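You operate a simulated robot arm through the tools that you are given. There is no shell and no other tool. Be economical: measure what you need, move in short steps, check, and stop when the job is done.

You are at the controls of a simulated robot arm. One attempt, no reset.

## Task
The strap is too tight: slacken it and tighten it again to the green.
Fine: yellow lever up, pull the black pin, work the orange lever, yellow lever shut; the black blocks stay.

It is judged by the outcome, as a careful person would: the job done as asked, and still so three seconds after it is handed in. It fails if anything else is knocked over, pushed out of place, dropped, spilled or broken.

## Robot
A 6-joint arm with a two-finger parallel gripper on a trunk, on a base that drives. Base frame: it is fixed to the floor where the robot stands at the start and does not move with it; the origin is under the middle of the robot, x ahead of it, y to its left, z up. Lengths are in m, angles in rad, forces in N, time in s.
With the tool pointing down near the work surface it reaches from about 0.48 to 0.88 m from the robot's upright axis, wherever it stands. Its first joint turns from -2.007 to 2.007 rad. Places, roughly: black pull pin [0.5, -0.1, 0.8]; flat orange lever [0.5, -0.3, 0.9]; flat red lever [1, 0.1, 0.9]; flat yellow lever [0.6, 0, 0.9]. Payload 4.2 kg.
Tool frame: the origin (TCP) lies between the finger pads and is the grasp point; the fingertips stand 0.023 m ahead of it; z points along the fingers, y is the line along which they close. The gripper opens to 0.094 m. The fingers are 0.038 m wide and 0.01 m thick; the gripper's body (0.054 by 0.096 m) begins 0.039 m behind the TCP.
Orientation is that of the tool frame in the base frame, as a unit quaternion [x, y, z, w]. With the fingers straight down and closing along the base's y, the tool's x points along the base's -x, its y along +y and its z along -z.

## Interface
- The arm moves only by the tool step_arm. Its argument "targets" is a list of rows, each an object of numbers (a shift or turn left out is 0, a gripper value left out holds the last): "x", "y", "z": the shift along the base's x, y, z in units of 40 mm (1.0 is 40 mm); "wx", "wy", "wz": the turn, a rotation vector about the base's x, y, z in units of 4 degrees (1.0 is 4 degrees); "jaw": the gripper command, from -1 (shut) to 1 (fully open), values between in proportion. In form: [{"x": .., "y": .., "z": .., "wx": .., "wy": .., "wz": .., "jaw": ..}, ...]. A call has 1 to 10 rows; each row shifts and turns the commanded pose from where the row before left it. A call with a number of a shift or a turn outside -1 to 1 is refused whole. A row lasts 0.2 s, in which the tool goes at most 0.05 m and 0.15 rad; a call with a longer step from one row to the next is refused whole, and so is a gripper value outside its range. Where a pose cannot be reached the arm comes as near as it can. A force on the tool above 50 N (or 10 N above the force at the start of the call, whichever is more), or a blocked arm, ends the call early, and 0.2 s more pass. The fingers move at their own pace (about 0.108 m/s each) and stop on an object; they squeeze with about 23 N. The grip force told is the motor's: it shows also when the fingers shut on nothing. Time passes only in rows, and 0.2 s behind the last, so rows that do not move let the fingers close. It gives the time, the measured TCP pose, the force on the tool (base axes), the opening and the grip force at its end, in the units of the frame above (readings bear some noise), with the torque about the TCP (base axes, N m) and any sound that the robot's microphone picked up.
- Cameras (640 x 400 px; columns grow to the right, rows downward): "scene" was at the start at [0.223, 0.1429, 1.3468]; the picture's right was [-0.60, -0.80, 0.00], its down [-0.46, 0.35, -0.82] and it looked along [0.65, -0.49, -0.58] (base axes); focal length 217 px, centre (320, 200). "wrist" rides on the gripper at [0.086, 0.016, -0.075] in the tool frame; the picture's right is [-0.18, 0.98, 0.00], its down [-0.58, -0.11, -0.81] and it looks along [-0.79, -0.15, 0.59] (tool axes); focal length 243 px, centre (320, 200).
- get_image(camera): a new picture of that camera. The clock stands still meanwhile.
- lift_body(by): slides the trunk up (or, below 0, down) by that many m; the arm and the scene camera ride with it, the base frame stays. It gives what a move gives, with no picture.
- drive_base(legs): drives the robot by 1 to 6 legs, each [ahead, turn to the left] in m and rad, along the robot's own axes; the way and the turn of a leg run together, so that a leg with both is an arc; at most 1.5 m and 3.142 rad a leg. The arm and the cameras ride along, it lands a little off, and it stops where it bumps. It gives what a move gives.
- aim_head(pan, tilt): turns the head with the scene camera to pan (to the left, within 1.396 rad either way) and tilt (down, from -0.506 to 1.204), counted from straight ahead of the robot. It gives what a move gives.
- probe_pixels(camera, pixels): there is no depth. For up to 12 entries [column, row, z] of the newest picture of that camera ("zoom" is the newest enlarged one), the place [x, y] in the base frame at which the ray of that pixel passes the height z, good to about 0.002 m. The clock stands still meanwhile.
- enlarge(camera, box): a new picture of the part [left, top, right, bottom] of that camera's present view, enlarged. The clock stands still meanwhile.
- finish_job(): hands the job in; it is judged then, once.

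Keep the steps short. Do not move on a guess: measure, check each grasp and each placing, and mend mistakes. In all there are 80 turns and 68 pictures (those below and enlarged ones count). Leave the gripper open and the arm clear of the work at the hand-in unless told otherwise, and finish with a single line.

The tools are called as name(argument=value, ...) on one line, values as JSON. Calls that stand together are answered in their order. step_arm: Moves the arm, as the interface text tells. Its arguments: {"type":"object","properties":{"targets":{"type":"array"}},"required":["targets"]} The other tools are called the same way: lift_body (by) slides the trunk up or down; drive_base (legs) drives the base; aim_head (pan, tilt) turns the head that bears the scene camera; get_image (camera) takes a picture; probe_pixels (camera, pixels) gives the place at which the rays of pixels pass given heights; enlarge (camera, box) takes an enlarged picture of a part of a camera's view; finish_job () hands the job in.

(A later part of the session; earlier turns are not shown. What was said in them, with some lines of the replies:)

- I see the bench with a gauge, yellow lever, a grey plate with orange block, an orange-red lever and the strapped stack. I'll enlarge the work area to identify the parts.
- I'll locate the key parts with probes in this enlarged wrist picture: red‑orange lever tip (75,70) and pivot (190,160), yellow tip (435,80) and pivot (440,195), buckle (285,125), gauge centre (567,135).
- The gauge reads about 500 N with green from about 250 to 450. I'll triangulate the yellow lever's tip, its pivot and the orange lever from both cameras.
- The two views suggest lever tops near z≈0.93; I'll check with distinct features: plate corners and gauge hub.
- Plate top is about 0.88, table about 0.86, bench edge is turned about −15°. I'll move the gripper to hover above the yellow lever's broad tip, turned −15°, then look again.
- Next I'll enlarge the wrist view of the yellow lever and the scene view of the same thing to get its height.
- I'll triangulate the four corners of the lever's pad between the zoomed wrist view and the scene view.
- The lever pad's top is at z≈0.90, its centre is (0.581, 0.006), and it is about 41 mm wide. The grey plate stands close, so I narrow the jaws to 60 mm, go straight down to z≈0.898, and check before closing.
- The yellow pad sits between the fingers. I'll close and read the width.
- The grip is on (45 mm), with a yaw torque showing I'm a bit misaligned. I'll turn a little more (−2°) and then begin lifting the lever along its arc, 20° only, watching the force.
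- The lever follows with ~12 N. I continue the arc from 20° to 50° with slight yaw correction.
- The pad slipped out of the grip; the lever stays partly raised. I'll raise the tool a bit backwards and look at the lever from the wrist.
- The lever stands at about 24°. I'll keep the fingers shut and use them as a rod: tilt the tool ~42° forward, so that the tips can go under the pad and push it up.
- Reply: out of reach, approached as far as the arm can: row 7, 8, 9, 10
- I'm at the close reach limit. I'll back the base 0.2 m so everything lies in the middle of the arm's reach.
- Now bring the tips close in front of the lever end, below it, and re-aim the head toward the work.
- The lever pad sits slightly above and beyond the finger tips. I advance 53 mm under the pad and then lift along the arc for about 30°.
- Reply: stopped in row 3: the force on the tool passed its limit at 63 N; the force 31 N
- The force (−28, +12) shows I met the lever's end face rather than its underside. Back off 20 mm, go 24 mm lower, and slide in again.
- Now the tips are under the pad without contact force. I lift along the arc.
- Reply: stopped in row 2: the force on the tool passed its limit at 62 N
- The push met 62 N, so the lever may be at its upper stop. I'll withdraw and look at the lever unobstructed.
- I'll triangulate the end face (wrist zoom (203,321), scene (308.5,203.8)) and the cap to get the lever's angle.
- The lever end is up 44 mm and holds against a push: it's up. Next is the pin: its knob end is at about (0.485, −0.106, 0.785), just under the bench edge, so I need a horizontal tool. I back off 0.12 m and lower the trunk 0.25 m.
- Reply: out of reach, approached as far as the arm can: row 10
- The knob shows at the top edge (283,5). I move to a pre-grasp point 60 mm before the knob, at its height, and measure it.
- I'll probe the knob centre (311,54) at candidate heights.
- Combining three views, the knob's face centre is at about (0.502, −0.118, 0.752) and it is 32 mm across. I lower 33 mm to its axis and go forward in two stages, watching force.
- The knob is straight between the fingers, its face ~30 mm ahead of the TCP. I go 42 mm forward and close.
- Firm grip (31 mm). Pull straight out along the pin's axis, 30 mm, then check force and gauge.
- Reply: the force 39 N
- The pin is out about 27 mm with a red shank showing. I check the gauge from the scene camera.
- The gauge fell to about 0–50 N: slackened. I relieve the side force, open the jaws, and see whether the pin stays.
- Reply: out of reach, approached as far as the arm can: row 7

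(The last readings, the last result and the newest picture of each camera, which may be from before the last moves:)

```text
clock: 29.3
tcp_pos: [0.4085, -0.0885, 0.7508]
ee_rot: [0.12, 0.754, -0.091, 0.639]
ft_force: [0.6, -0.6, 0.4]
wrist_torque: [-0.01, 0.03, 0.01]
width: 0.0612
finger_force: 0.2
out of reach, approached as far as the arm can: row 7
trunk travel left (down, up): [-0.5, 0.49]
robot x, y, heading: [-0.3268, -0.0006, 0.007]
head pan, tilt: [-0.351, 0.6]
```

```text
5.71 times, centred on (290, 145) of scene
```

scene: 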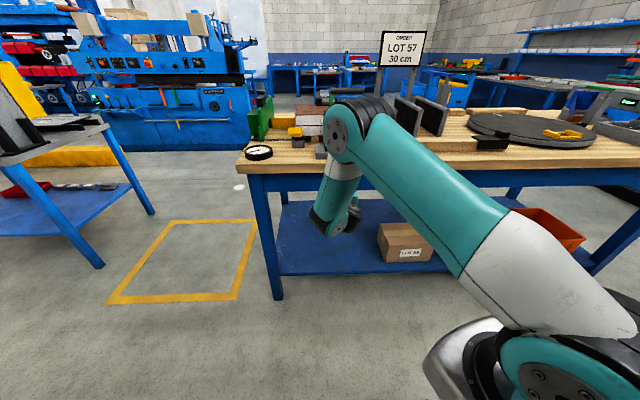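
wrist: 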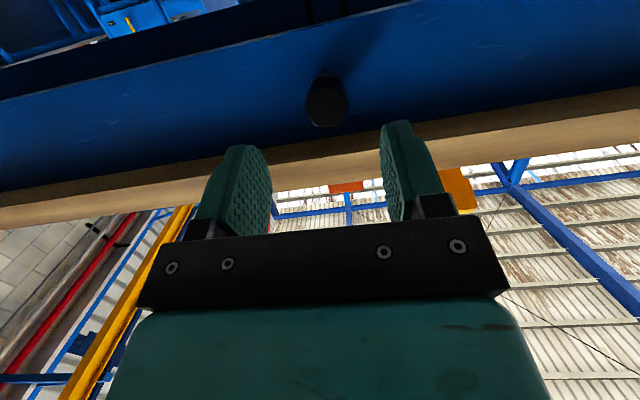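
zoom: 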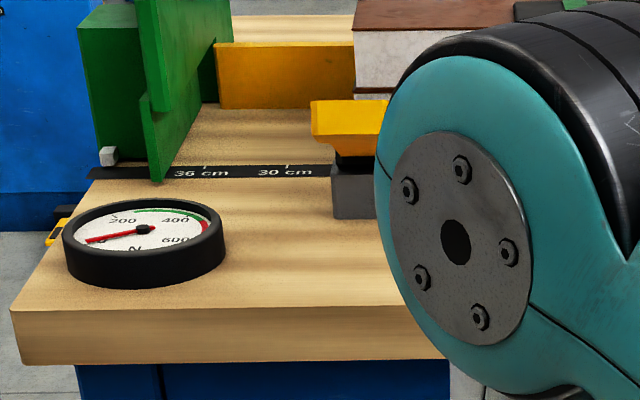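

The pin sprang back and the gauge stays at ~0. Now for the orange lever: raise the trunk again and turn the tool back to pointing down.

lift_body(by=0.25)

step_arm(targets=[{"y": -0.3, "wx": 0.3, "wy": 1}, {"y": -0.3, "wx": 0.3, "wy": 1}, {"y": -0.3, "wx": 0.3, "wy": 1}, {"y": -0.3, "wx": 0.3, "wy": 1}, {"y": -0.3, "wx": 0.3, "wy": 1}, {"y": -0.3, "wx": 0.3, "wy": 1}, {"y": -0.3, "wx": 0.3, "wy": 1}, {"y": -0.3, "wx": 0.3, "wy": 1}, {"y": -0.3, "wx": 0.3, "wy": 1}, {"y": -0.3, "wx": 0.3, "wy": 1}])

step_arm(targets=[{"y": -0.3, "wx": 0.3, "wy": 1}, {"y": -0.3, "wx": 0.3, "wy": 1}, {"y": -0.3, "wx": 0.3, "wy": 1}, {"y": -0.3, "wx": 0.3, "wy": 1}, {"y": -0.3, "wx": 0.3, "wy": 1}, {"wx": 0.3, "wy": 1}, {"wx": 0.3, "wy": 1}, {"wx": 0.3, "wy": 1}, {"wx": 0.3, "wy": 1}, {}])

get_image(camera="wrist")

get_image(camera="scene")

```text
clock: 31.9
tcp_pos: [0.4082, -0.0894, 1.0002]
ee_rot: [0.119, 0.754, -0.09, 0.639]
ft_force: [-1.2, -0.1, -0.3]
wrist_torque: [0.02, -0.01, 0.01]
width: 0.0613
finger_force: 0.2
trunk travel left (down, up): [-0.75, 0.24]
robot x, y, heading: [-0.327, -0.0035, 0.005]
head pan, tilt: [-0.351, 0.6]
```

```text
clock: 34.1
tcp_pos: [0.4071, -0.2081, 1.0007]
ee_rot: [0.147, 0.932, -0.049, 0.328]
ft_force: [-0.3, -0.2, -0.2]
wrist_torque: [0.0, 0.01, -0.02]
width: 0.061
finger_force: 0.1
trunk travel left (down, up): [-0.75, 0.24]
robot x, y, heading: [-0.3297, 0.0006, 0.008]
head pan, tilt: [-0.351, 0.6]
```

```text
clock: 36.3
tcp_pos: [0.4081, -0.2692, 1.0005]
ee_rot: [0.153, 0.988, -0.005, 0.008]
ft_force: [-0.9, -0.8, -0.6]
wrist_torque: [-0.03, -0.02, -0.01]
width: 0.0611
finger_force: 0.0
trunk travel left (down, up): [-0.75, 0.24]
robot x, y, heading: [-0.3282, 0.0007, 0.011]
head pan, tilt: [-0.351, 0.6]
```

```text
27 pictures are left
```

wrist: 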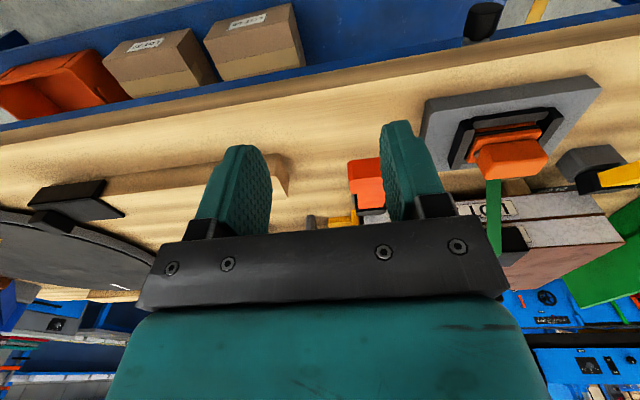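

```text
26 pictures are left
```

scene: 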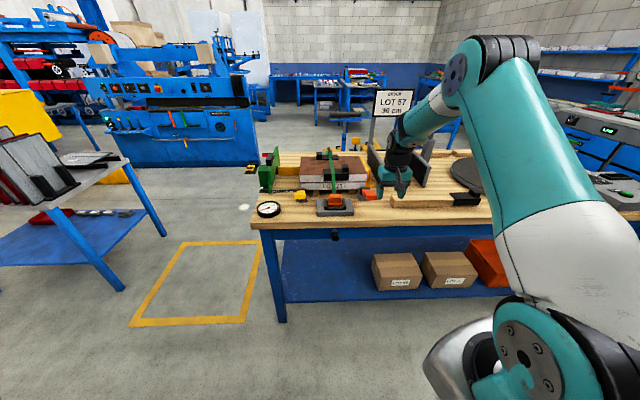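

I see the orange lever at wrist (365,180) and scene (369,194). I enlarge both.

enlarge(camera="scene", box=[310, 160, 406, 220])

enlarge(camera="wrist", box=[300, 140, 396, 240])

```text
6.67 times, centred on (358, 190) of scene
```

zoom: 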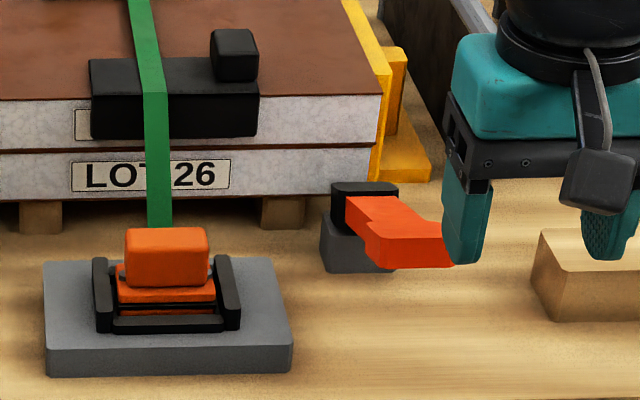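

```text
4.00 times, centred on (348, 190) of wrist
```

zoom: 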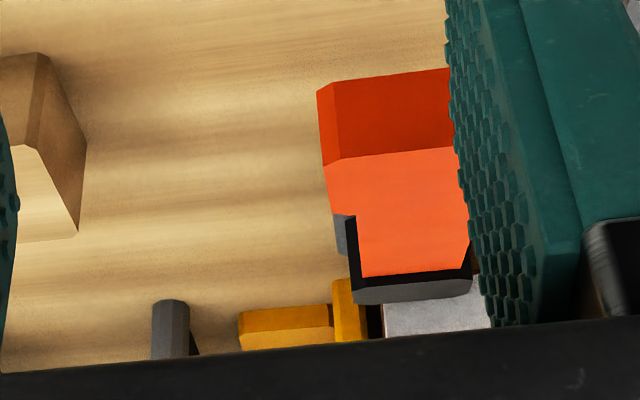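

The orange lever points to a different side (yaw about +15°). I turn the tool +32° and shift to line up with it, then look again.

step_arm(targets=[{"y": -0.25, "wz": 1}, {"y": -0.25, "wz": 1}, {"y": -0.25, "wz": 1}, {"y": -0.25, "wz": 1}, {"wz": 1}, {"wz": 1}, {"wz": 1}, {"wz": 1, "jaw": 0.4}, {}])

get_image(camera="wrist")

enlarge(camera="scene", box=[310, 160, 406, 220])

```text
clock: 38.3
tcp_pos: [0.4081, -0.3097, 0.9993]
ee_rot: [-0.124, 0.992, -0.002, 0.01]
ft_force: [-0.5, -0.3, 0.7]
wrist_torque: [0.0, -0.01, 0.02]
width: 0.0658
finger_force: 0.0
trunk travel left (down, up): [-0.75, 0.24]
robot x, y, heading: [-0.3288, -0.0036, 0.007]
head pan, tilt: [-0.351, 0.6]
```

```text
23 pictures are left
```

wrist: 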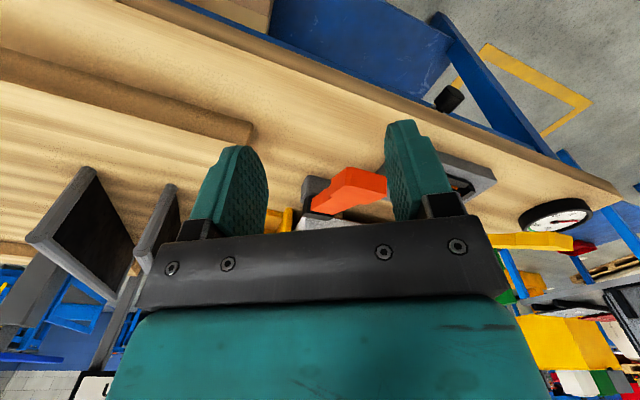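

```text
6.67 times, centred on (358, 190) of scene
```

zoom: 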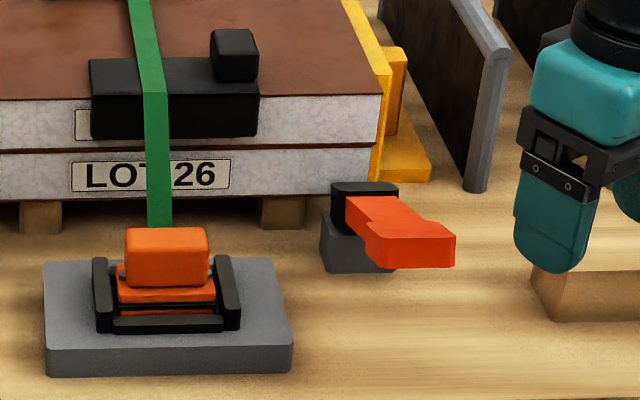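

I measure the orange lever's corners in the scene view at z = 0.90 and 0.88, and its far end in the wrist view.

probe_pixels(camera="zoom", pixels=[[372, 240, 0.9], [455, 236, 0.9], [346, 198, 0.9], [395, 197, 0.9], [372, 240, 0.88], [455, 236, 0.88], [422, 220, 0.9], [370, 232, 0.9], [365, 188, 0.9]])

enlarge(camera="wrist", box=[272, 145, 400, 225])

```text
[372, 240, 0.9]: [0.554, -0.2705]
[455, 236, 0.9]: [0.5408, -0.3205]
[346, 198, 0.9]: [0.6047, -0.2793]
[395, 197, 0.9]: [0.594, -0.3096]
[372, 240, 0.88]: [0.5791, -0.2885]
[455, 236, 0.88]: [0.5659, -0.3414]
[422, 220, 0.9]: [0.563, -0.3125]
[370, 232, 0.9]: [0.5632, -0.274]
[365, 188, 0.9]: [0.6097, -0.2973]
```

```text
5.00 times, centred on (336, 185) of wrist
```

zoom: 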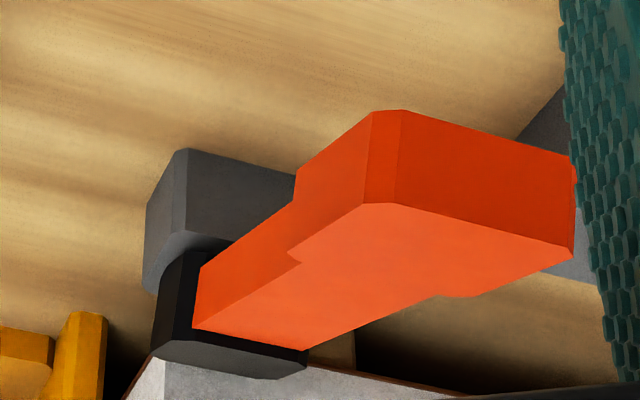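

I triangulate those end corners with the wrist zoom: (572,258) and (385,205), plus cap-side corners.

probe_pixels(camera="zoom", pixels=[[572, 258, 0.9], [572, 258, 0.92], [385, 205, 0.9], [385, 205, 0.92], [193, 328, 0.9], [193, 328, 0.88], [300, 349, 0.9], [300, 349, 0.88], [380, 112, 0.88], [380, 112, 0.9]])

```text
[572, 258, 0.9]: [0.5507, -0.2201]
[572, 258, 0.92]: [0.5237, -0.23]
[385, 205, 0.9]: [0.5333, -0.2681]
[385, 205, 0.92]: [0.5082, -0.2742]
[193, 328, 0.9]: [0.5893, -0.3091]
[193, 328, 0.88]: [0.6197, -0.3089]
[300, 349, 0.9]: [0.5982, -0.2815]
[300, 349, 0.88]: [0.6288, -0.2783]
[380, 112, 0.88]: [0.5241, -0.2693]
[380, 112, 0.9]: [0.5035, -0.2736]
```

The orange lever's tip is raised: end at (0.497, −0.259, 0.938), pivot side at (0.597, −0.295, 0.90), yaw about −18°. I turn back to that yaw, move over the pad centre (0.513, −0.265) and look.

step_arm(targets=[{"wz": -1, "z": 0.3}, {"wz": -1}, {"x": 0.44, "y": 0.19, "wz": -1}, {"x": 0.44, "y": 0.19, "wz": -1}, {"x": 0.44, "y": 0.19, "wz": -1}, {"x": 0.44, "y": 0.19, "wz": -1}, {"x": 0.44, "y": 0.19, "wz": -1}, {"x": 0.44, "y": 0.19, "wz": -1}, {}])

get_image(camera="wrist")

```text
clock: 40.3
tcp_pos: [0.5148, -0.2629, 1.0122]
ee_rot: [0.155, 0.988, -0.006, 0.01]
ft_force: [-0.1, 0.6, -0.5]
wrist_torque: [-0.05, -0.03, -0.02]
width: 0.0657
finger_force: 0.1
trunk travel left (down, up): [-0.75, 0.24]
robot x, y, heading: [-0.3287, -0.0009, 0.002]
head pan, tilt: [-0.351, 0.6]
```

```text
20 pictures are left
```

wrist: 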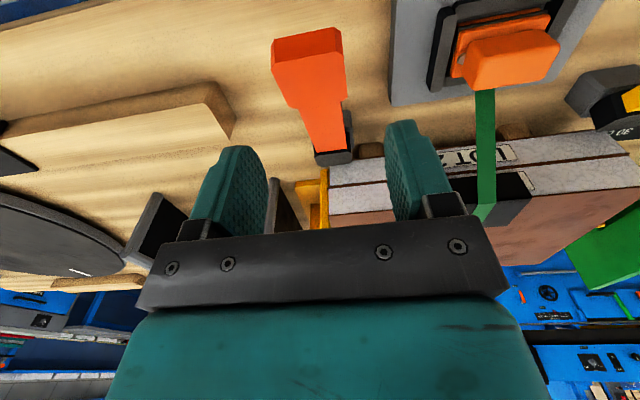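

The lever is in line. I probe the pad centre (312,80) at z 0.93.

probe_pixels(camera="wrist", pixels=[[312, 80, 0.93], [312, 80, 0.92], [309, 61, 0.938], [333, 150, 0.9], [275, 68, 0.938], [342, 53, 0.938]])

```text
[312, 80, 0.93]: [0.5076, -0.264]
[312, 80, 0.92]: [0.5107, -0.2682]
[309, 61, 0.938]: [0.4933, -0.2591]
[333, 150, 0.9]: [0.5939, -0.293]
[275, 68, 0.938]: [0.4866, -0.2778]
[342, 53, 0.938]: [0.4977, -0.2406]
```

Pad centre at (0.510, −0.265), consistent. Descend to z≈0.926 and close.

step_arm(targets=[{"x": -0.1, "y": -0.05, "z": -0.72}, {"z": -0.72}, {"z": -0.7}, {}, {"jaw": -1}, {}, {}])

```text
clock: 41.9
tcp_pos: [0.5136, -0.2683, 0.9273]
ee_rot: [0.155, 0.988, -0.006, 0.009]
ft_force: [-4.8, -25.2, -2.0]
wrist_torque: [0.35, -0.21, 1.69]
width: 0.0442
finger_force: 44.9
trunk travel left (down, up): [-0.75, 0.24]
robot x, y, heading: [-0.3252, -0.003, 0.003]
head pan, tilt: [-0.351, 0.6]
```

Gripped at 44 mm with a small side load. I relieve it slightly and press the lever down along its arc by 32 mm.

step_arm(targets=[{"y": -0.07, "wz": 0.35}, {"z": -0.4, "x": -0.08, "y": 0.025}, {"z": -0.4, "x": -0.03, "y": 0.01}, {}])

enlarge(camera="scene", box=[250, 170, 410, 230])

```text
clock: 42.9
tcp_pos: [0.508, -0.267, 0.8955]
ee_rot: [0.14, 0.99, -0.005, 0.012]
ft_force: [12.1, 1.2, 14.5]
wrist_torque: [-0.3, -1.21, -1.6]
width: 0.0448
finger_force: 44.3
trunk travel left (down, up): [-0.75, 0.24]
robot x, y, heading: [-0.3264, 0.0018, 0.006]
head pan, tilt: [-0.351, 0.6]
```

```text
4.00 times, centred on (330, 200) of scene
```

zoom: 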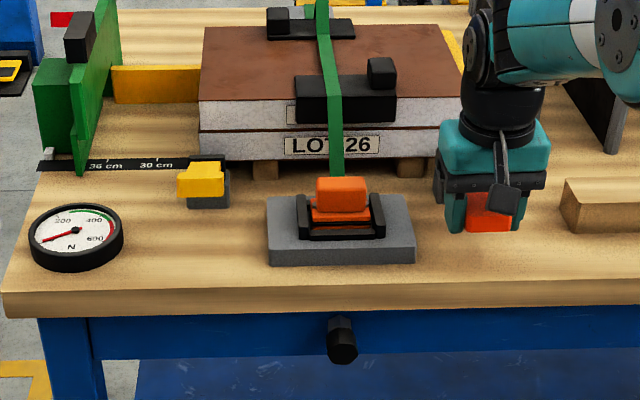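

Down stroke done at ~15 N. Now the up stroke back, and check the gauge.

step_arm(targets=[{"z": 0.4, "x": 0.03, "y": -0.01}, {"z": 0.4, "x": 0.08, "y": -0.025}, {}])

enlarge(camera="scene", box=[255, 195, 285, 215])

```text
clock: 43.7
tcp_pos: [0.5104, -0.2681, 0.924]
ee_rot: [0.14, 0.99, -0.005, 0.006]
ft_force: [4.5, 12.9, -12.3]
wrist_torque: [0.53, 1.24, -1.68]
width: 0.0448
finger_force: 44.3
trunk travel left (down, up): [-0.75, 0.24]
robot x, y, heading: [-0.3283, -0.0001, 0.005]
head pan, tilt: [-0.351, 0.6]
```

```text
16.00 times, centred on (270, 205) of scene
```

zoom: 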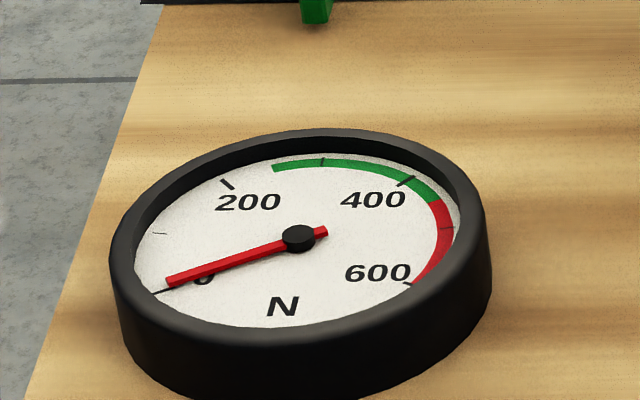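

The needle is just above 0. I do another full cycle with slightly longer strokes and check again.

step_arm(targets=[{"z": -0.42, "x": -0.08, "y": 0.025, "wz": -0.2}, {"z": -0.42, "x": -0.03, "y": 0.01}, {}, {"z": 0.45, "x": 0.03, "y": -0.01}, {"z": 0.45, "x": 0.08, "y": -0.025}, {}])

enlarge(camera="scene", box=[255, 195, 285, 215])

```text
clock: 45.1
tcp_pos: [0.5109, -0.2687, 0.925]
ee_rot: [0.149, 0.989, -0.004, 0.007]
ft_force: [12.0, 13.6, -13.7]
wrist_torque: [0.45, 1.16, -1.73]
width: 0.0442
finger_force: 45.0
trunk travel left (down, up): [-0.75, 0.24]
robot x, y, heading: [-0.3284, -0.0035, 0.009]
head pan, tilt: [-0.351, 0.6]
```

```text
16.00 times, centred on (270, 205) of scene
```

zoom: 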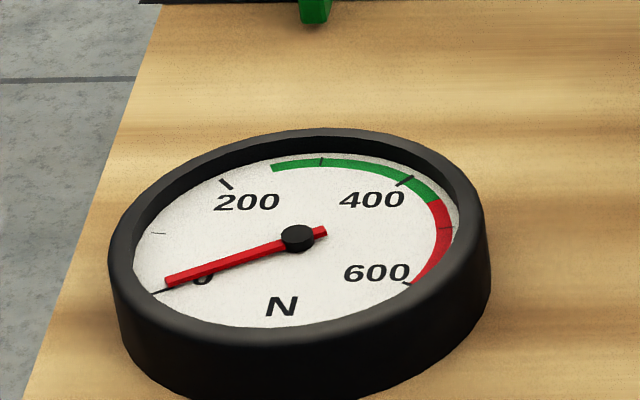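

No change. The stroke may need to go higher; I lift further by ~20 mm, watching the force.

step_arm(targets=[{"z": 0.25, "x": 0.11, "y": -0.035}, {"z": 0.24, "x": 0.13, "y": -0.04}, {}])

get_image(camera="wrist")

```text
clock: 45.9
tcp_pos: [0.5198, -0.27, 0.9426]
ee_rot: [0.149, 0.989, -0.005, 0.005]
ft_force: [-11.0, 20.3, -28.5]
wrist_torque: [0.12, 0.16, -1.31]
width: 0.0438
finger_force: 45.2
trunk travel left (down, up): [-0.75, 0.24]
robot x, y, heading: [-0.3288, -0.0066, 0.005]
head pan, tilt: [-0.351, 0.6]
```

```text
16 pictures are left
```

wrist: 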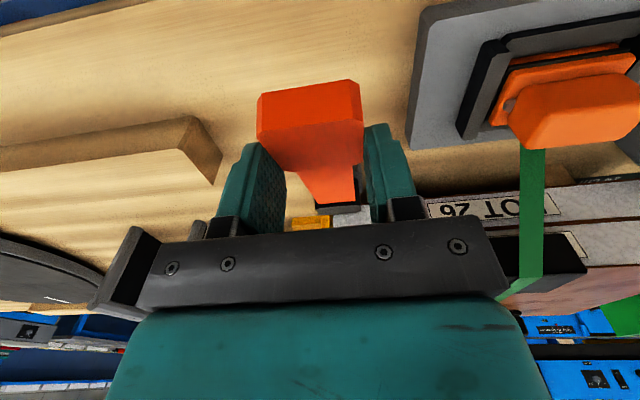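

The upper stop is reached near there (28 N, pad slips in the grip). So the stroke must go lower; with the pad now nearer to the fingertips I can press down deeper. Press to z≈0.89.

step_arm(targets=[{"z": -0.45, "x": -0.15, "y": 0.04}, {"z": -0.45, "x": -0.1, "y": 0.03}, {"z": -0.4, "x": -0.05, "y": 0.0}, {}])

enlarge(camera="scene", box=[250, 170, 410, 230])

```text
clock: 46.9
tcp_pos: [0.5102, -0.2682, 0.8991]
ee_rot: [0.148, 0.989, -0.005, 0.014]
ft_force: [33.2, 15.1, 18.9]
wrist_torque: [0.62, -0.82, -1.51]
width: 0.0443
finger_force: 45.0
trunk travel left (down, up): [-0.75, 0.24]
robot x, y, heading: [-0.3286, -0.0006, 0.006]
head pan, tilt: [-0.351, 0.6]
```

```text
4.00 times, centred on (330, 200) of scene
```

zoom: 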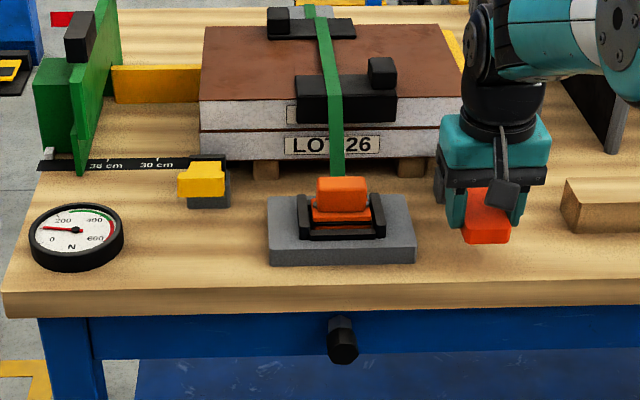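

The gauge rose to about 100 N, so the deep down stroke tightens. I do one more full up/down cycle and read the gauge.

step_arm(targets=[{"z": 0.35, "x": 0.1, "y": -0.03}, {"z": 0.35, "x": 0.1, "y": -0.03}, {"z": 0.35, "x": 0.1, "y": -0.03}, {}, {"z": -0.38, "x": -0.1, "y": 0.03}, {"z": -0.38, "x": -0.08, "y": 0.02}, {"z": -0.38, "x": -0.02, "y": 0.0}, {}])

enlarge(camera="scene", box=[255, 195, 285, 215])

```text
clock: 48.7
tcp_pos: [0.514, -0.2698, 0.8962]
ee_rot: [0.147, 0.989, -0.006, 0.013]
ft_force: [14.4, 22.7, 33.9]
wrist_torque: [0.89, 0.02, -1.3]
width: 0.0441
finger_force: 45.1
trunk travel left (down, up): [-0.75, 0.24]
robot x, y, heading: [-0.3295, 0.001, 0.004]
head pan, tilt: [-0.351, 0.6]
```

```text
16.00 times, centred on (270, 205) of scene
```

zoom: 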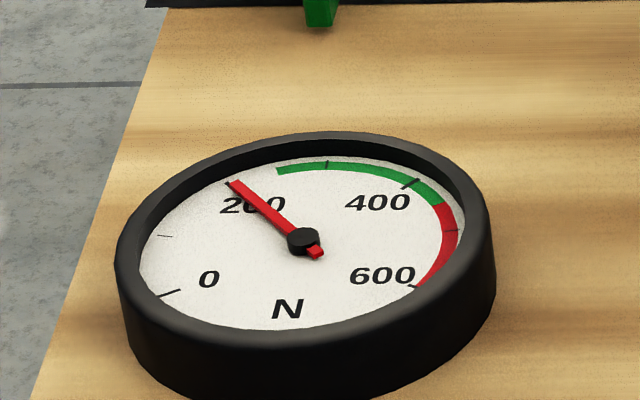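

200 N now. One more cycle should bring ~300 N.

step_arm(targets=[{"z": 0.37, "x": 0.08, "y": -0.03}, {"z": 0.37, "x": 0.09, "y": -0.03}, {"z": 0.37, "x": 0.09, "y": -0.03}, {}, {"z": -0.38, "x": -0.1, "y": 0.03}, {"z": -0.38, "x": -0.06, "y": 0.02}, {"z": -0.38, "x": -0.02, "y": 0.0}, {}])

enlarge(camera="scene", box=[255, 195, 285, 215])

```text
clock: 50.5
tcp_pos: [0.5183, -0.2687, 0.8952]
ee_rot: [0.147, 0.989, -0.006, 0.012]
ft_force: [14.2, 27.1, 16.9]
wrist_torque: [0.24, -1.17, -1.28]
width: 0.0442
finger_force: 45.0
trunk travel left (down, up): [-0.75, 0.24]
robot x, y, heading: [-0.3311, 0.0027, 0.008]
head pan, tilt: [-0.351, 0.6]
```

```text
16.00 times, centred on (270, 205) of scene
```

zoom: 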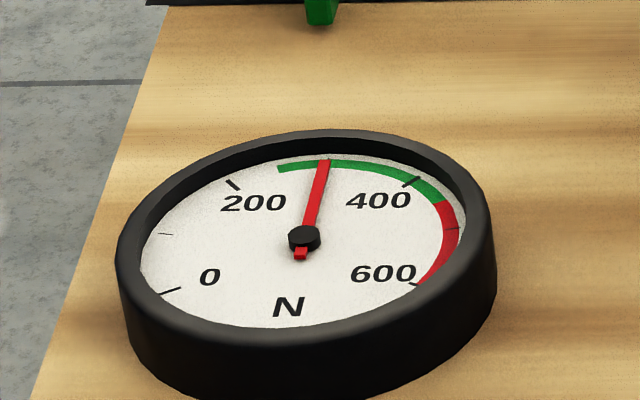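

300 N, in the green (250–450). I relieve the side load, release the orange lever, rise, and shut the jaws over to above the yellow lever's pad.

step_arm(targets=[{"y": 0.07}, {"jaw": 0.4}, {}, {}, {"z": 0.9}, {"z": 0.9}, {"z": 0.9}, {"z": 0.7}, {}])

step_arm(targets=[{"x": 0.2, "y": 0.98, "jaw": -1}, {"x": 0.2, "y": 0.98}, {"x": 0.23, "y": 0.98}, {"x": 0.23, "y": 0.98}, {"x": 0.23, "y": 0.98}, {"x": 0.23, "y": 0.98}, {"x": 0.23, "y": 0.95}, {}])

get_image(camera="wrist")

enlarge(camera="scene", box=[250, 150, 410, 250])

```text
clock: 52.5
tcp_pos: [0.5165, -0.2674, 1.0276]
ee_rot: [0.149, 0.989, -0.005, 0.009]
ft_force: [-0.4, 0.1, 0.4]
wrist_torque: [0.02, 0.01, -0.01]
width: 0.0658
finger_force: 0.1
trunk travel left (down, up): [-0.75, 0.24]
robot x, y, heading: [-0.3271, -0.0035, 0.004]
head pan, tilt: [-0.351, 0.6]
```

```text
clock: 54.3
tcp_pos: [0.5553, 0.0095, 1.0269]
ee_rot: [0.149, 0.989, -0.005, 0.009]
ft_force: [-0.5, 0.3, -0.5]
wrist_torque: [0.01, 0.01, -0.02]
width: 0.0
finger_force: 23.0
out of reach, approached as far as the arm can: row 6, 7
trunk travel left (down, up): [-0.75, 0.24]
robot x, y, heading: [-0.3257, -0.0017, 0.004]
head pan, tilt: [-0.351, 0.6]
```

```text
12 pictures are left
```

wrist: 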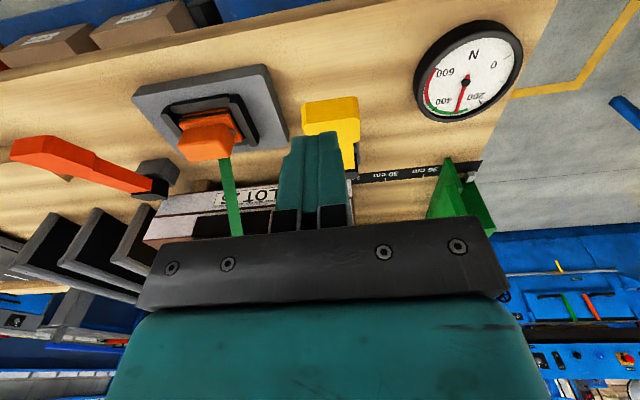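

```text
4.00 times, centred on (330, 200) of scene
```

zoom: 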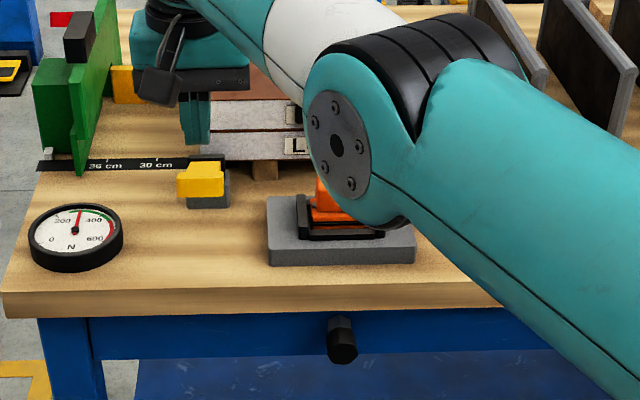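

I'm at the outer reach limit. I pull back 60 mm first, then drive 0.12 m ahead.

step_arm(targets=[{"x": -0.9, "z": 0.3}, {"x": -0.9, "z": 0.3}, {"x": -0.9}, {}])

drive_base(legs=[[0.12, 0]])

```text
clock: 55.3
tcp_pos: [0.4893, 0.0174, 1.0548]
ee_rot: [0.149, 0.989, -0.006, 0.008]
ft_force: [0.1, -0.4, 0.2]
wrist_torque: [0.0, 0.0, -0.01]
width: 0.0004
finger_force: 23.2
out of reach, approached as far as the arm can: row 2, 3
trunk travel left (down, up): [-0.75, 0.24]
robot x, y, heading: [-0.3292, 0.0004, 0.002]
head pan, tilt: [-0.351, 0.6]
```

```text
clock: 56.5
tcp_pos: [0.6136, 0.0172, 1.0546]
ee_rot: [0.15, 0.989, -0.005, 0.009]
ft_force: [0.5, 0.2, 0.3]
wrist_torque: [0.03, 0.0, 0.03]
width: 0.0001
finger_force: 22.6
trunk travel left (down, up): [-0.75, 0.24]
robot x, y, heading: [-0.2067, -0.0021, 0.009]
head pan, tilt: [-0.351, 0.6]
```

Now over the pad: go down in small steps, pressing the yellow lever shut; lever flat means TCP z ≈ 0.923.

step_arm(targets=[{"x": -0.59, "y": -0.4}, {"z": -0.87}, {"z": -0.87}, {"z": -0.3}, {"z": -0.3}, {"z": -0.3}, {"z": -0.3}, {"z": -0.3}, {"z": -0.1}, {}])

get_image(camera="wrist")

```text
clock: 58.7
tcp_pos: [0.6201, 0.0104, 0.9909]
ee_rot: [0.15, 0.989, -0.008, 0.005]
ft_force: [-0.4, 0.5, 0.1]
wrist_torque: [0.0, -0.02, 0.0]
width: 0.0
finger_force: 22.5
out of reach, approached as far as the arm can: row 1, 3, 4, 5, 6, 7, 8, 9
trunk travel left (down, up): [-0.75, 0.24]
robot x, y, heading: [-0.2055, -0.004, 0.008]
head pan, tilt: [-0.351, 0.6]
```

```text
10 pictures are left
```

wrist: 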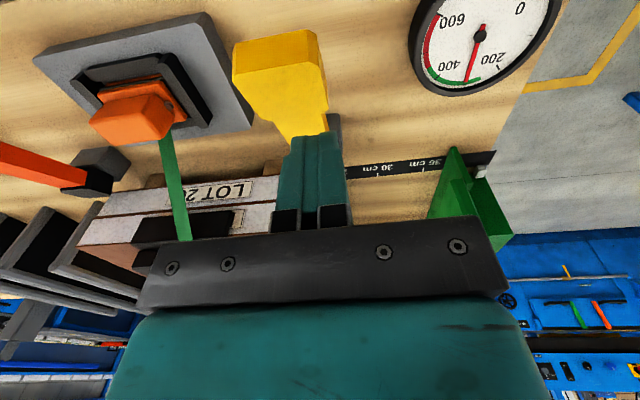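

The arm can't come nearer in this posture (works at ~0.83–0.88 m out). I'll back the base 0.065 m so the yellow pad falls inside that band; tips clear the lever by ~2 cm.

drive_base(legs=[[-0.065, 0]])

step_arm(targets=[{"x": 0.4, "y": -0.1}, {"x": 0.4, "y": -0.1}, {}])

```text
clock: 59.7
tcp_pos: [0.5537, 0.009, 0.9897]
ee_rot: [0.151, 0.989, -0.008, 0.005]
ft_force: [0.5, 0.2, -0.6]
wrist_torque: [-0.01, 0.03, 0.03]
width: 0.0003
finger_force: 23.1
trunk travel left (down, up): [-0.75, 0.24]
robot x, y, heading: [-0.2708, -0.0019, 0.005]
head pan, tilt: [-0.351, 0.6]
```

```text
clock: 60.5
tcp_pos: [0.5861, -0.0009, 0.9923]
ee_rot: [0.151, 0.989, -0.009, 0.004]
ft_force: [-0.2, 0.5, -1.0]
wrist_torque: [0.01, -0.03, 0.05]
width: 0.0
finger_force: 23.3
trunk travel left (down, up): [-0.75, 0.24]
robot x, y, heading: [-0.2704, -0.0013, 0.008]
head pan, tilt: [-0.351, 0.6]
```

It responds properly now at (0.586, −0.001, 0.992). I press down in small steps to z≈0.922.

step_arm(targets=[{"z": -0.4}, {"z": -0.3}, {"z": -0.3}, {"z": -0.3}, {"z": -0.25}, {"z": -0.2}, {}])

get_image(camera="wrist")

```text
clock: 62.1
tcp_pos: [0.6105, 0.0053, 0.9357]
ee_rot: [0.15, 0.989, -0.011, 0.004]
ft_force: [0.2, -0.6, 0.1]
wrist_torque: [-0.01, 0.0, 0.0]
width: 0.0001
finger_force: 22.9
out of reach, approached as far as the arm can: row 2, 3, 4, 6
trunk travel left (down, up): [-0.75, 0.24]
robot x, y, heading: [-0.2698, -0.0014, 0.005]
head pan, tilt: [-0.351, 0.6]
```

```text
9 pictures are left
```

wrist: 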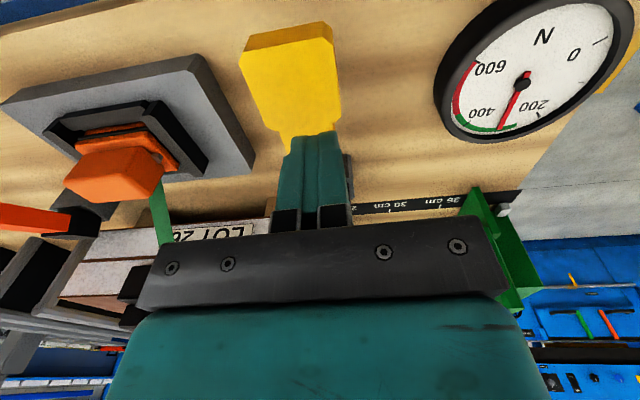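

The near limit grows as the arm goes lower, so the trunk is too high. I raise the arm 0.17 m, then lower the trunk 0.15 m.

step_arm(targets=[{"z": 0.9}, {"z": 0.9}, {"z": 0.9}, {"z": 0.9}, {"z": 0.9}, {}])

lift_body(by=-0.15)

step_arm(targets=[{}])

```text
clock: 63.5
tcp_pos: [0.5915, 0.0081, 1.1155]
ee_rot: [0.151, 0.989, -0.009, 0.005]
ft_force: [0.3, 0.8, -0.1]
wrist_torque: [-0.01, -0.02, 0.02]
width: 0.0
finger_force: 22.7
out of reach, approached as far as the arm can: row 4, 5
trunk travel left (down, up): [-0.75, 0.24]
robot x, y, heading: [-0.2728, -0.0017, 0.012]
head pan, tilt: [-0.351, 0.6]
```

```text
clock: 65.3
tcp_pos: [0.5903, 0.0083, 0.964]
ee_rot: [0.15, 0.989, -0.009, 0.005]
ft_force: [0.6, 1.1, -0.3]
wrist_torque: [-0.01, -0.03, 0.01]
width: 0.0
finger_force: 23.3
trunk travel left (down, up): [-0.6, 0.39]
robot x, y, heading: [-0.2705, -0.0018, 0.006]
head pan, tilt: [-0.351, 0.6]
```

```text
clock: 65.7
tcp_pos: [0.5919, 0.0072, 0.9646]
ee_rot: [0.151, 0.988, -0.009, 0.005]
ft_force: [-0.1, 0.0, 0.2]
wrist_torque: [0.0, 0.02, 0.03]
width: 0.0
finger_force: 23.1
trunk travel left (down, up): [-0.6, 0.39]
robot x, y, heading: [-0.2679, -0.0005, 0.005]
head pan, tilt: [-0.351, 0.6]
```

Now at (0.592, 0.007, 0.965). Press down in small steps.

step_arm(targets=[{"x": -0.1, "y": -0.08, "z": -0.2}, {"z": -0.25}, {"z": -0.25}, {"z": -0.25}, {"z": -0.2}, {}])

get_image(camera="wrist")

```text
clock: 67.1
tcp_pos: [0.5874, 0.0049, 0.9195]
ee_rot: [0.151, 0.989, -0.009, 0.005]
ft_force: [-0.2, -1.1, -0.4]
wrist_torque: [-0.01, -0.02, -0.01]
width: 0.0001
finger_force: 22.7
trunk travel left (down, up): [-0.6, 0.39]
robot x, y, heading: [-0.2705, -0.0032, 0.007]
head pan, tilt: [-0.351, 0.6]
```

```text
8 pictures are left
```

wrist: 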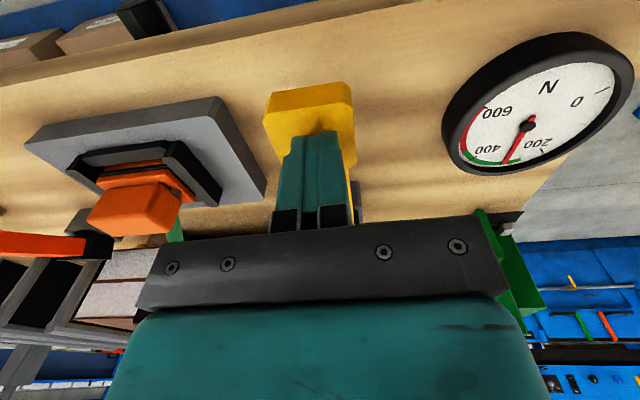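

No contact force at tip z≈0.897, so the lever already came down a good part earlier. I continue in small steps until it is firmly seated.

step_arm(targets=[{"z": -0.12}, {"z": -0.12}, {"z": -0.12}, {"z": -0.12}, {}])

```text
clock: 67.9
tcp_pos: [0.588, 0.0054, 0.916]
ee_rot: [0.151, 0.988, -0.004, 0.013]
ft_force: [-3.3, -1.3, 19.1]
wrist_torque: [0.11, 0.39, -0.06]
width: 0.0
finger_force: 22.9
trunk travel left (down, up): [-0.6, 0.39]
robot x, y, heading: [-0.2763, -0.0004, 0.009]
head pan, tilt: [-0.351, 0.6]
stopped in row 3: the force on the tool passed its limit at 56 N (the readings are from after the stop); the commanded pose is now the measured one
```

A hard stop at 56 N: the yellow lever is seated. I rise, back away to the left and check the gauge, the lever, and the black blocks.

step_arm(targets=[{"z": 0.9}, {"z": 0.9}, {"z": 0.9}, {"x": -0.3, "y": 0.9, "z": 0.5}, {"x": -0.3, "y": 0.9}, {"y": 0.9}, {"y": 0.9}, {"y": 0.9, "jaw": 1}, {}])

get_image(camera="scene")

enlarge(camera="scene", box=[240, 120, 420, 232])

```text
clock: 69.9
tcp_pos: [0.5282, 0.1668, 1.0304]
ee_rot: [0.15, 0.989, -0.004, 0.011]
ft_force: [-0.7, 0.3, -0.2]
wrist_torque: [-0.01, 0.0, 0.0]
width: 0.0939
finger_force: 0.1
out of reach, approached as far as the arm can: row 3, 6, 7, 8
trunk travel left (down, up): [-0.6, 0.39]
robot x, y, heading: [-0.2702, -0.0022, 0.005]
head pan, tilt: [-0.351, 0.6]
```

```text
7 pictures are left
```

scene: 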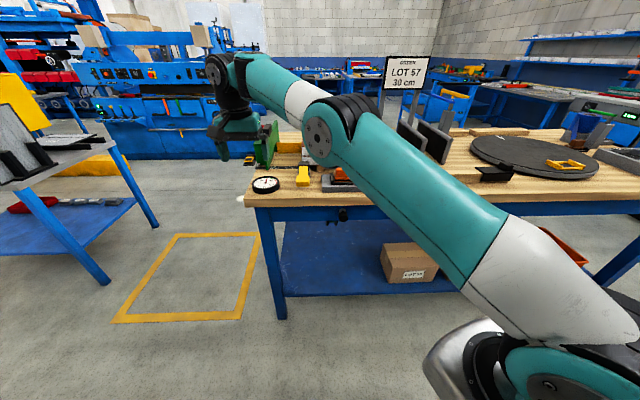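

```text
3.56 times, centred on (330, 176) of scene
```

zoom: 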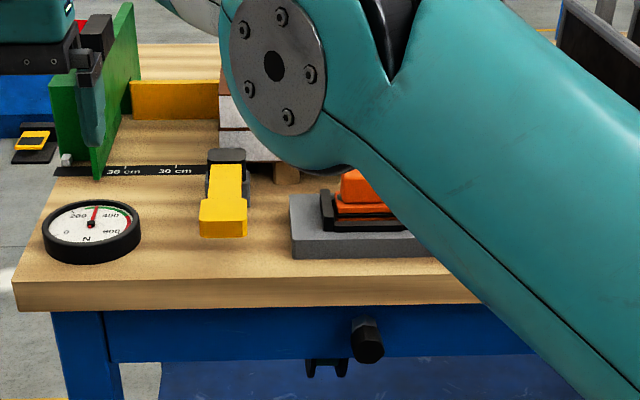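

The yellow lever is flat and the gauge is still in the green. I back the base 0.25 m clear and look at the whole stack.

drive_base(legs=[[-0.25, 0]])

enlarge(camera="scene", box=[240, 110, 420, 222])

enlarge(camera="wrist", box=[0, 0, 640, 230])

```text
clock: 71.7
tcp_pos: [0.2761, 0.1621, 1.0302]
ee_rot: [0.153, 0.988, -0.006, 0.011]
ft_force: [-0.4, -0.4, -0.2]
wrist_torque: [-0.03, -0.02, 0.03]
width: 0.0939
finger_force: 0.1
trunk travel left (down, up): [-0.6, 0.39]
robot x, y, heading: [-0.5229, -0.0019, -0.001]
head pan, tilt: [-0.351, 0.6]
```

```text
3.56 times, centred on (330, 166) of scene
```

zoom: 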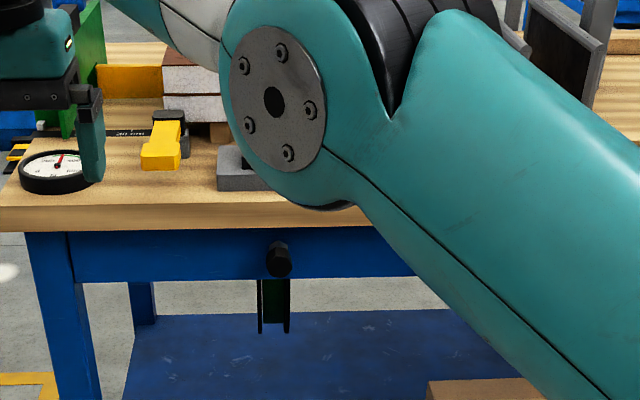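

```text
1.00 times, centred on (320, 115) of wrist (not enlarged: the box is as wide or as high as the picture)
```

zoom: 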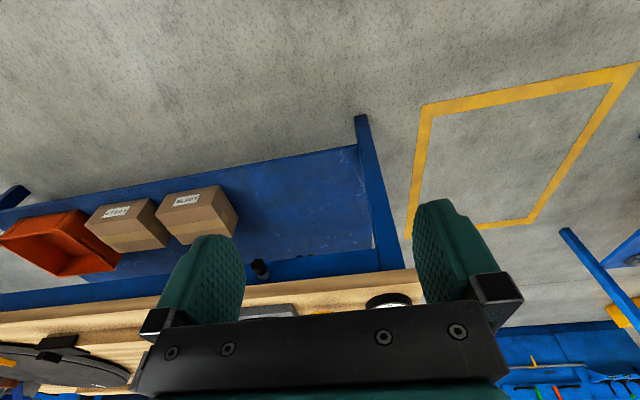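

The arm hides the stack. I raise the trunk, turn the base left and pan the head right to get a clear look.

lift_body(by=0.3)

drive_base(legs=[[0, 0.45]])

aim_head(pan=-0.72, tilt=0.55)

get_image(camera="scene")

```text
clock: 74.7
tcp_pos: [0.2756, 0.1625, 1.3299]
ee_rot: [0.153, 0.988, -0.005, 0.011]
ft_force: [1.0, 0.0, 0.1]
wrist_torque: [0.02, 0.0, -0.01]
width: 0.0941
finger_force: 0.2
trunk travel left (down, up): [-0.9, 0.09]
robot x, y, heading: [-0.5236, -0.0059, 0.001]
head pan, tilt: [-0.351, 0.6]
```

```text
clock: 76.4
tcp_pos: [0.13, 0.4883, 1.3307]
ee_rot: [-0.067, 0.998, -0.003, 0.012]
ft_force: [0.4, -0.8, -0.5]
wrist_torque: [0.0, 0.0, -0.01]
width: 0.0942
finger_force: 0.0
trunk travel left (down, up): [-0.9, 0.09]
robot x, y, heading: [-0.5237, -0.0068, 0.442]
head pan, tilt: [-0.351, 0.6]
```

```text
clock: 77.2
tcp_pos: [0.1278, 0.4881, 1.3304]
ee_rot: [-0.067, 0.998, -0.002, 0.011]
ft_force: [-0.8, 0.5, 0.1]
wrist_torque: [0.01, 0.05, 0.0]
width: 0.094
finger_force: 0.1
trunk travel left (down, up): [-0.9, 0.09]
robot x, y, heading: [-0.5234, -0.0032, 0.449]
head pan, tilt: [-0.721, 0.55]
```

```text
3 pictures are left
```

scene: 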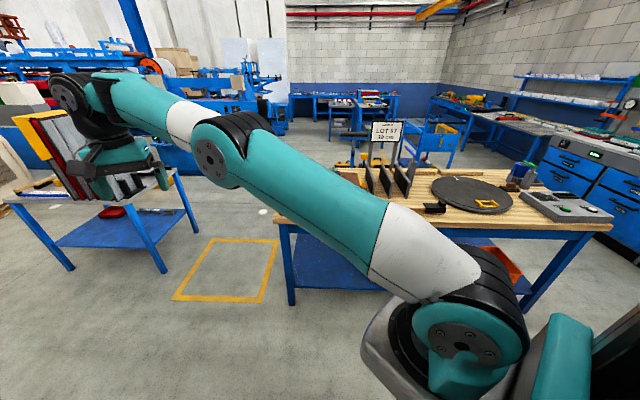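

Still hidden; I turn the base the other way so that the arm is on the right (radius stays short of the bench and high).

drive_base(legs=[[0, -0.95]])

aim_head(pan=0.25, tilt=0.5)

get_image(camera="scene")

```text
clock: 80.0
tcp_pos: [0.2567, -0.245, 1.33]
ee_rot: [0.394, 0.919, -0.007, 0.009]
ft_force: [-0.4, 1.4, -0.1]
wrist_torque: [-0.04, -0.01, 0.0]
width: 0.0941
finger_force: 0.0
trunk travel left (down, up): [-0.9, 0.09]
robot x, y, heading: [-0.5224, -0.0063, -0.5]
head pan, tilt: [-0.721, 0.55]
```

```text
clock: 81.3
tcp_pos: [0.257, -0.2444, 1.3303]
ee_rot: [0.395, 0.919, -0.008, 0.01]
ft_force: [0.9, -0.7, 0.5]
wrist_torque: [-0.01, 0.04, -0.01]
width: 0.0941
finger_force: 0.0
trunk travel left (down, up): [-0.9, 0.09]
robot x, y, heading: [-0.5262, -0.0011, -0.502]
head pan, tilt: [0.25, 0.499]
```

```text
2 pictures are left
```

scene: 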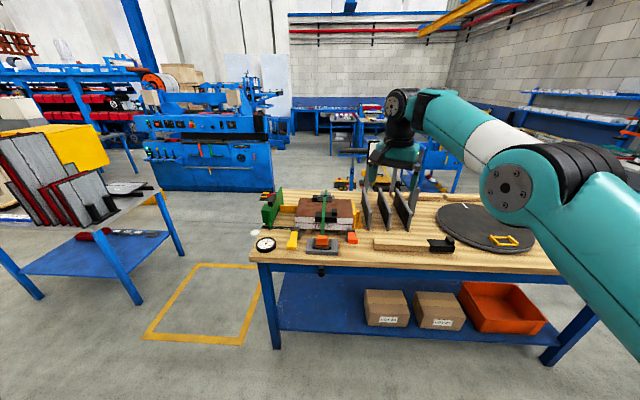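

The stack is in view. I enlarge it for the final check.

enlarge(camera="scene", box=[250, 185, 370, 260])

```text
5.33 times, centred on (310, 222) of scene
```

zoom: 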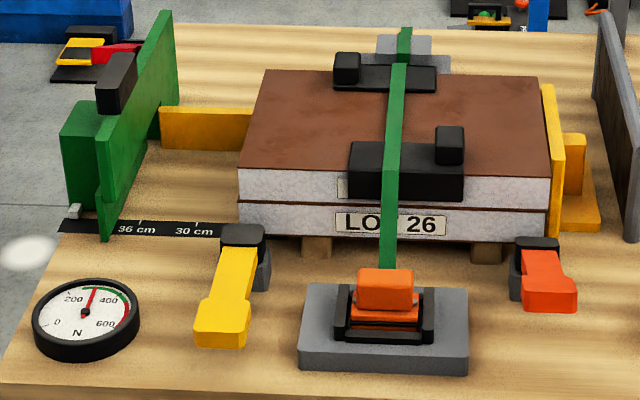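

The gauge reads about 300 N, in the green. The yellow lever is shut, both black blocks are in place under the strap, and the arm is clear with the gripper open, so I hand in.

finish_job()

```text
The job is handed in.
```

The strap was slackened to about 0 N and tightened again to about 300 N, in the green; the yellow lever is shut and the black blocks are in place.
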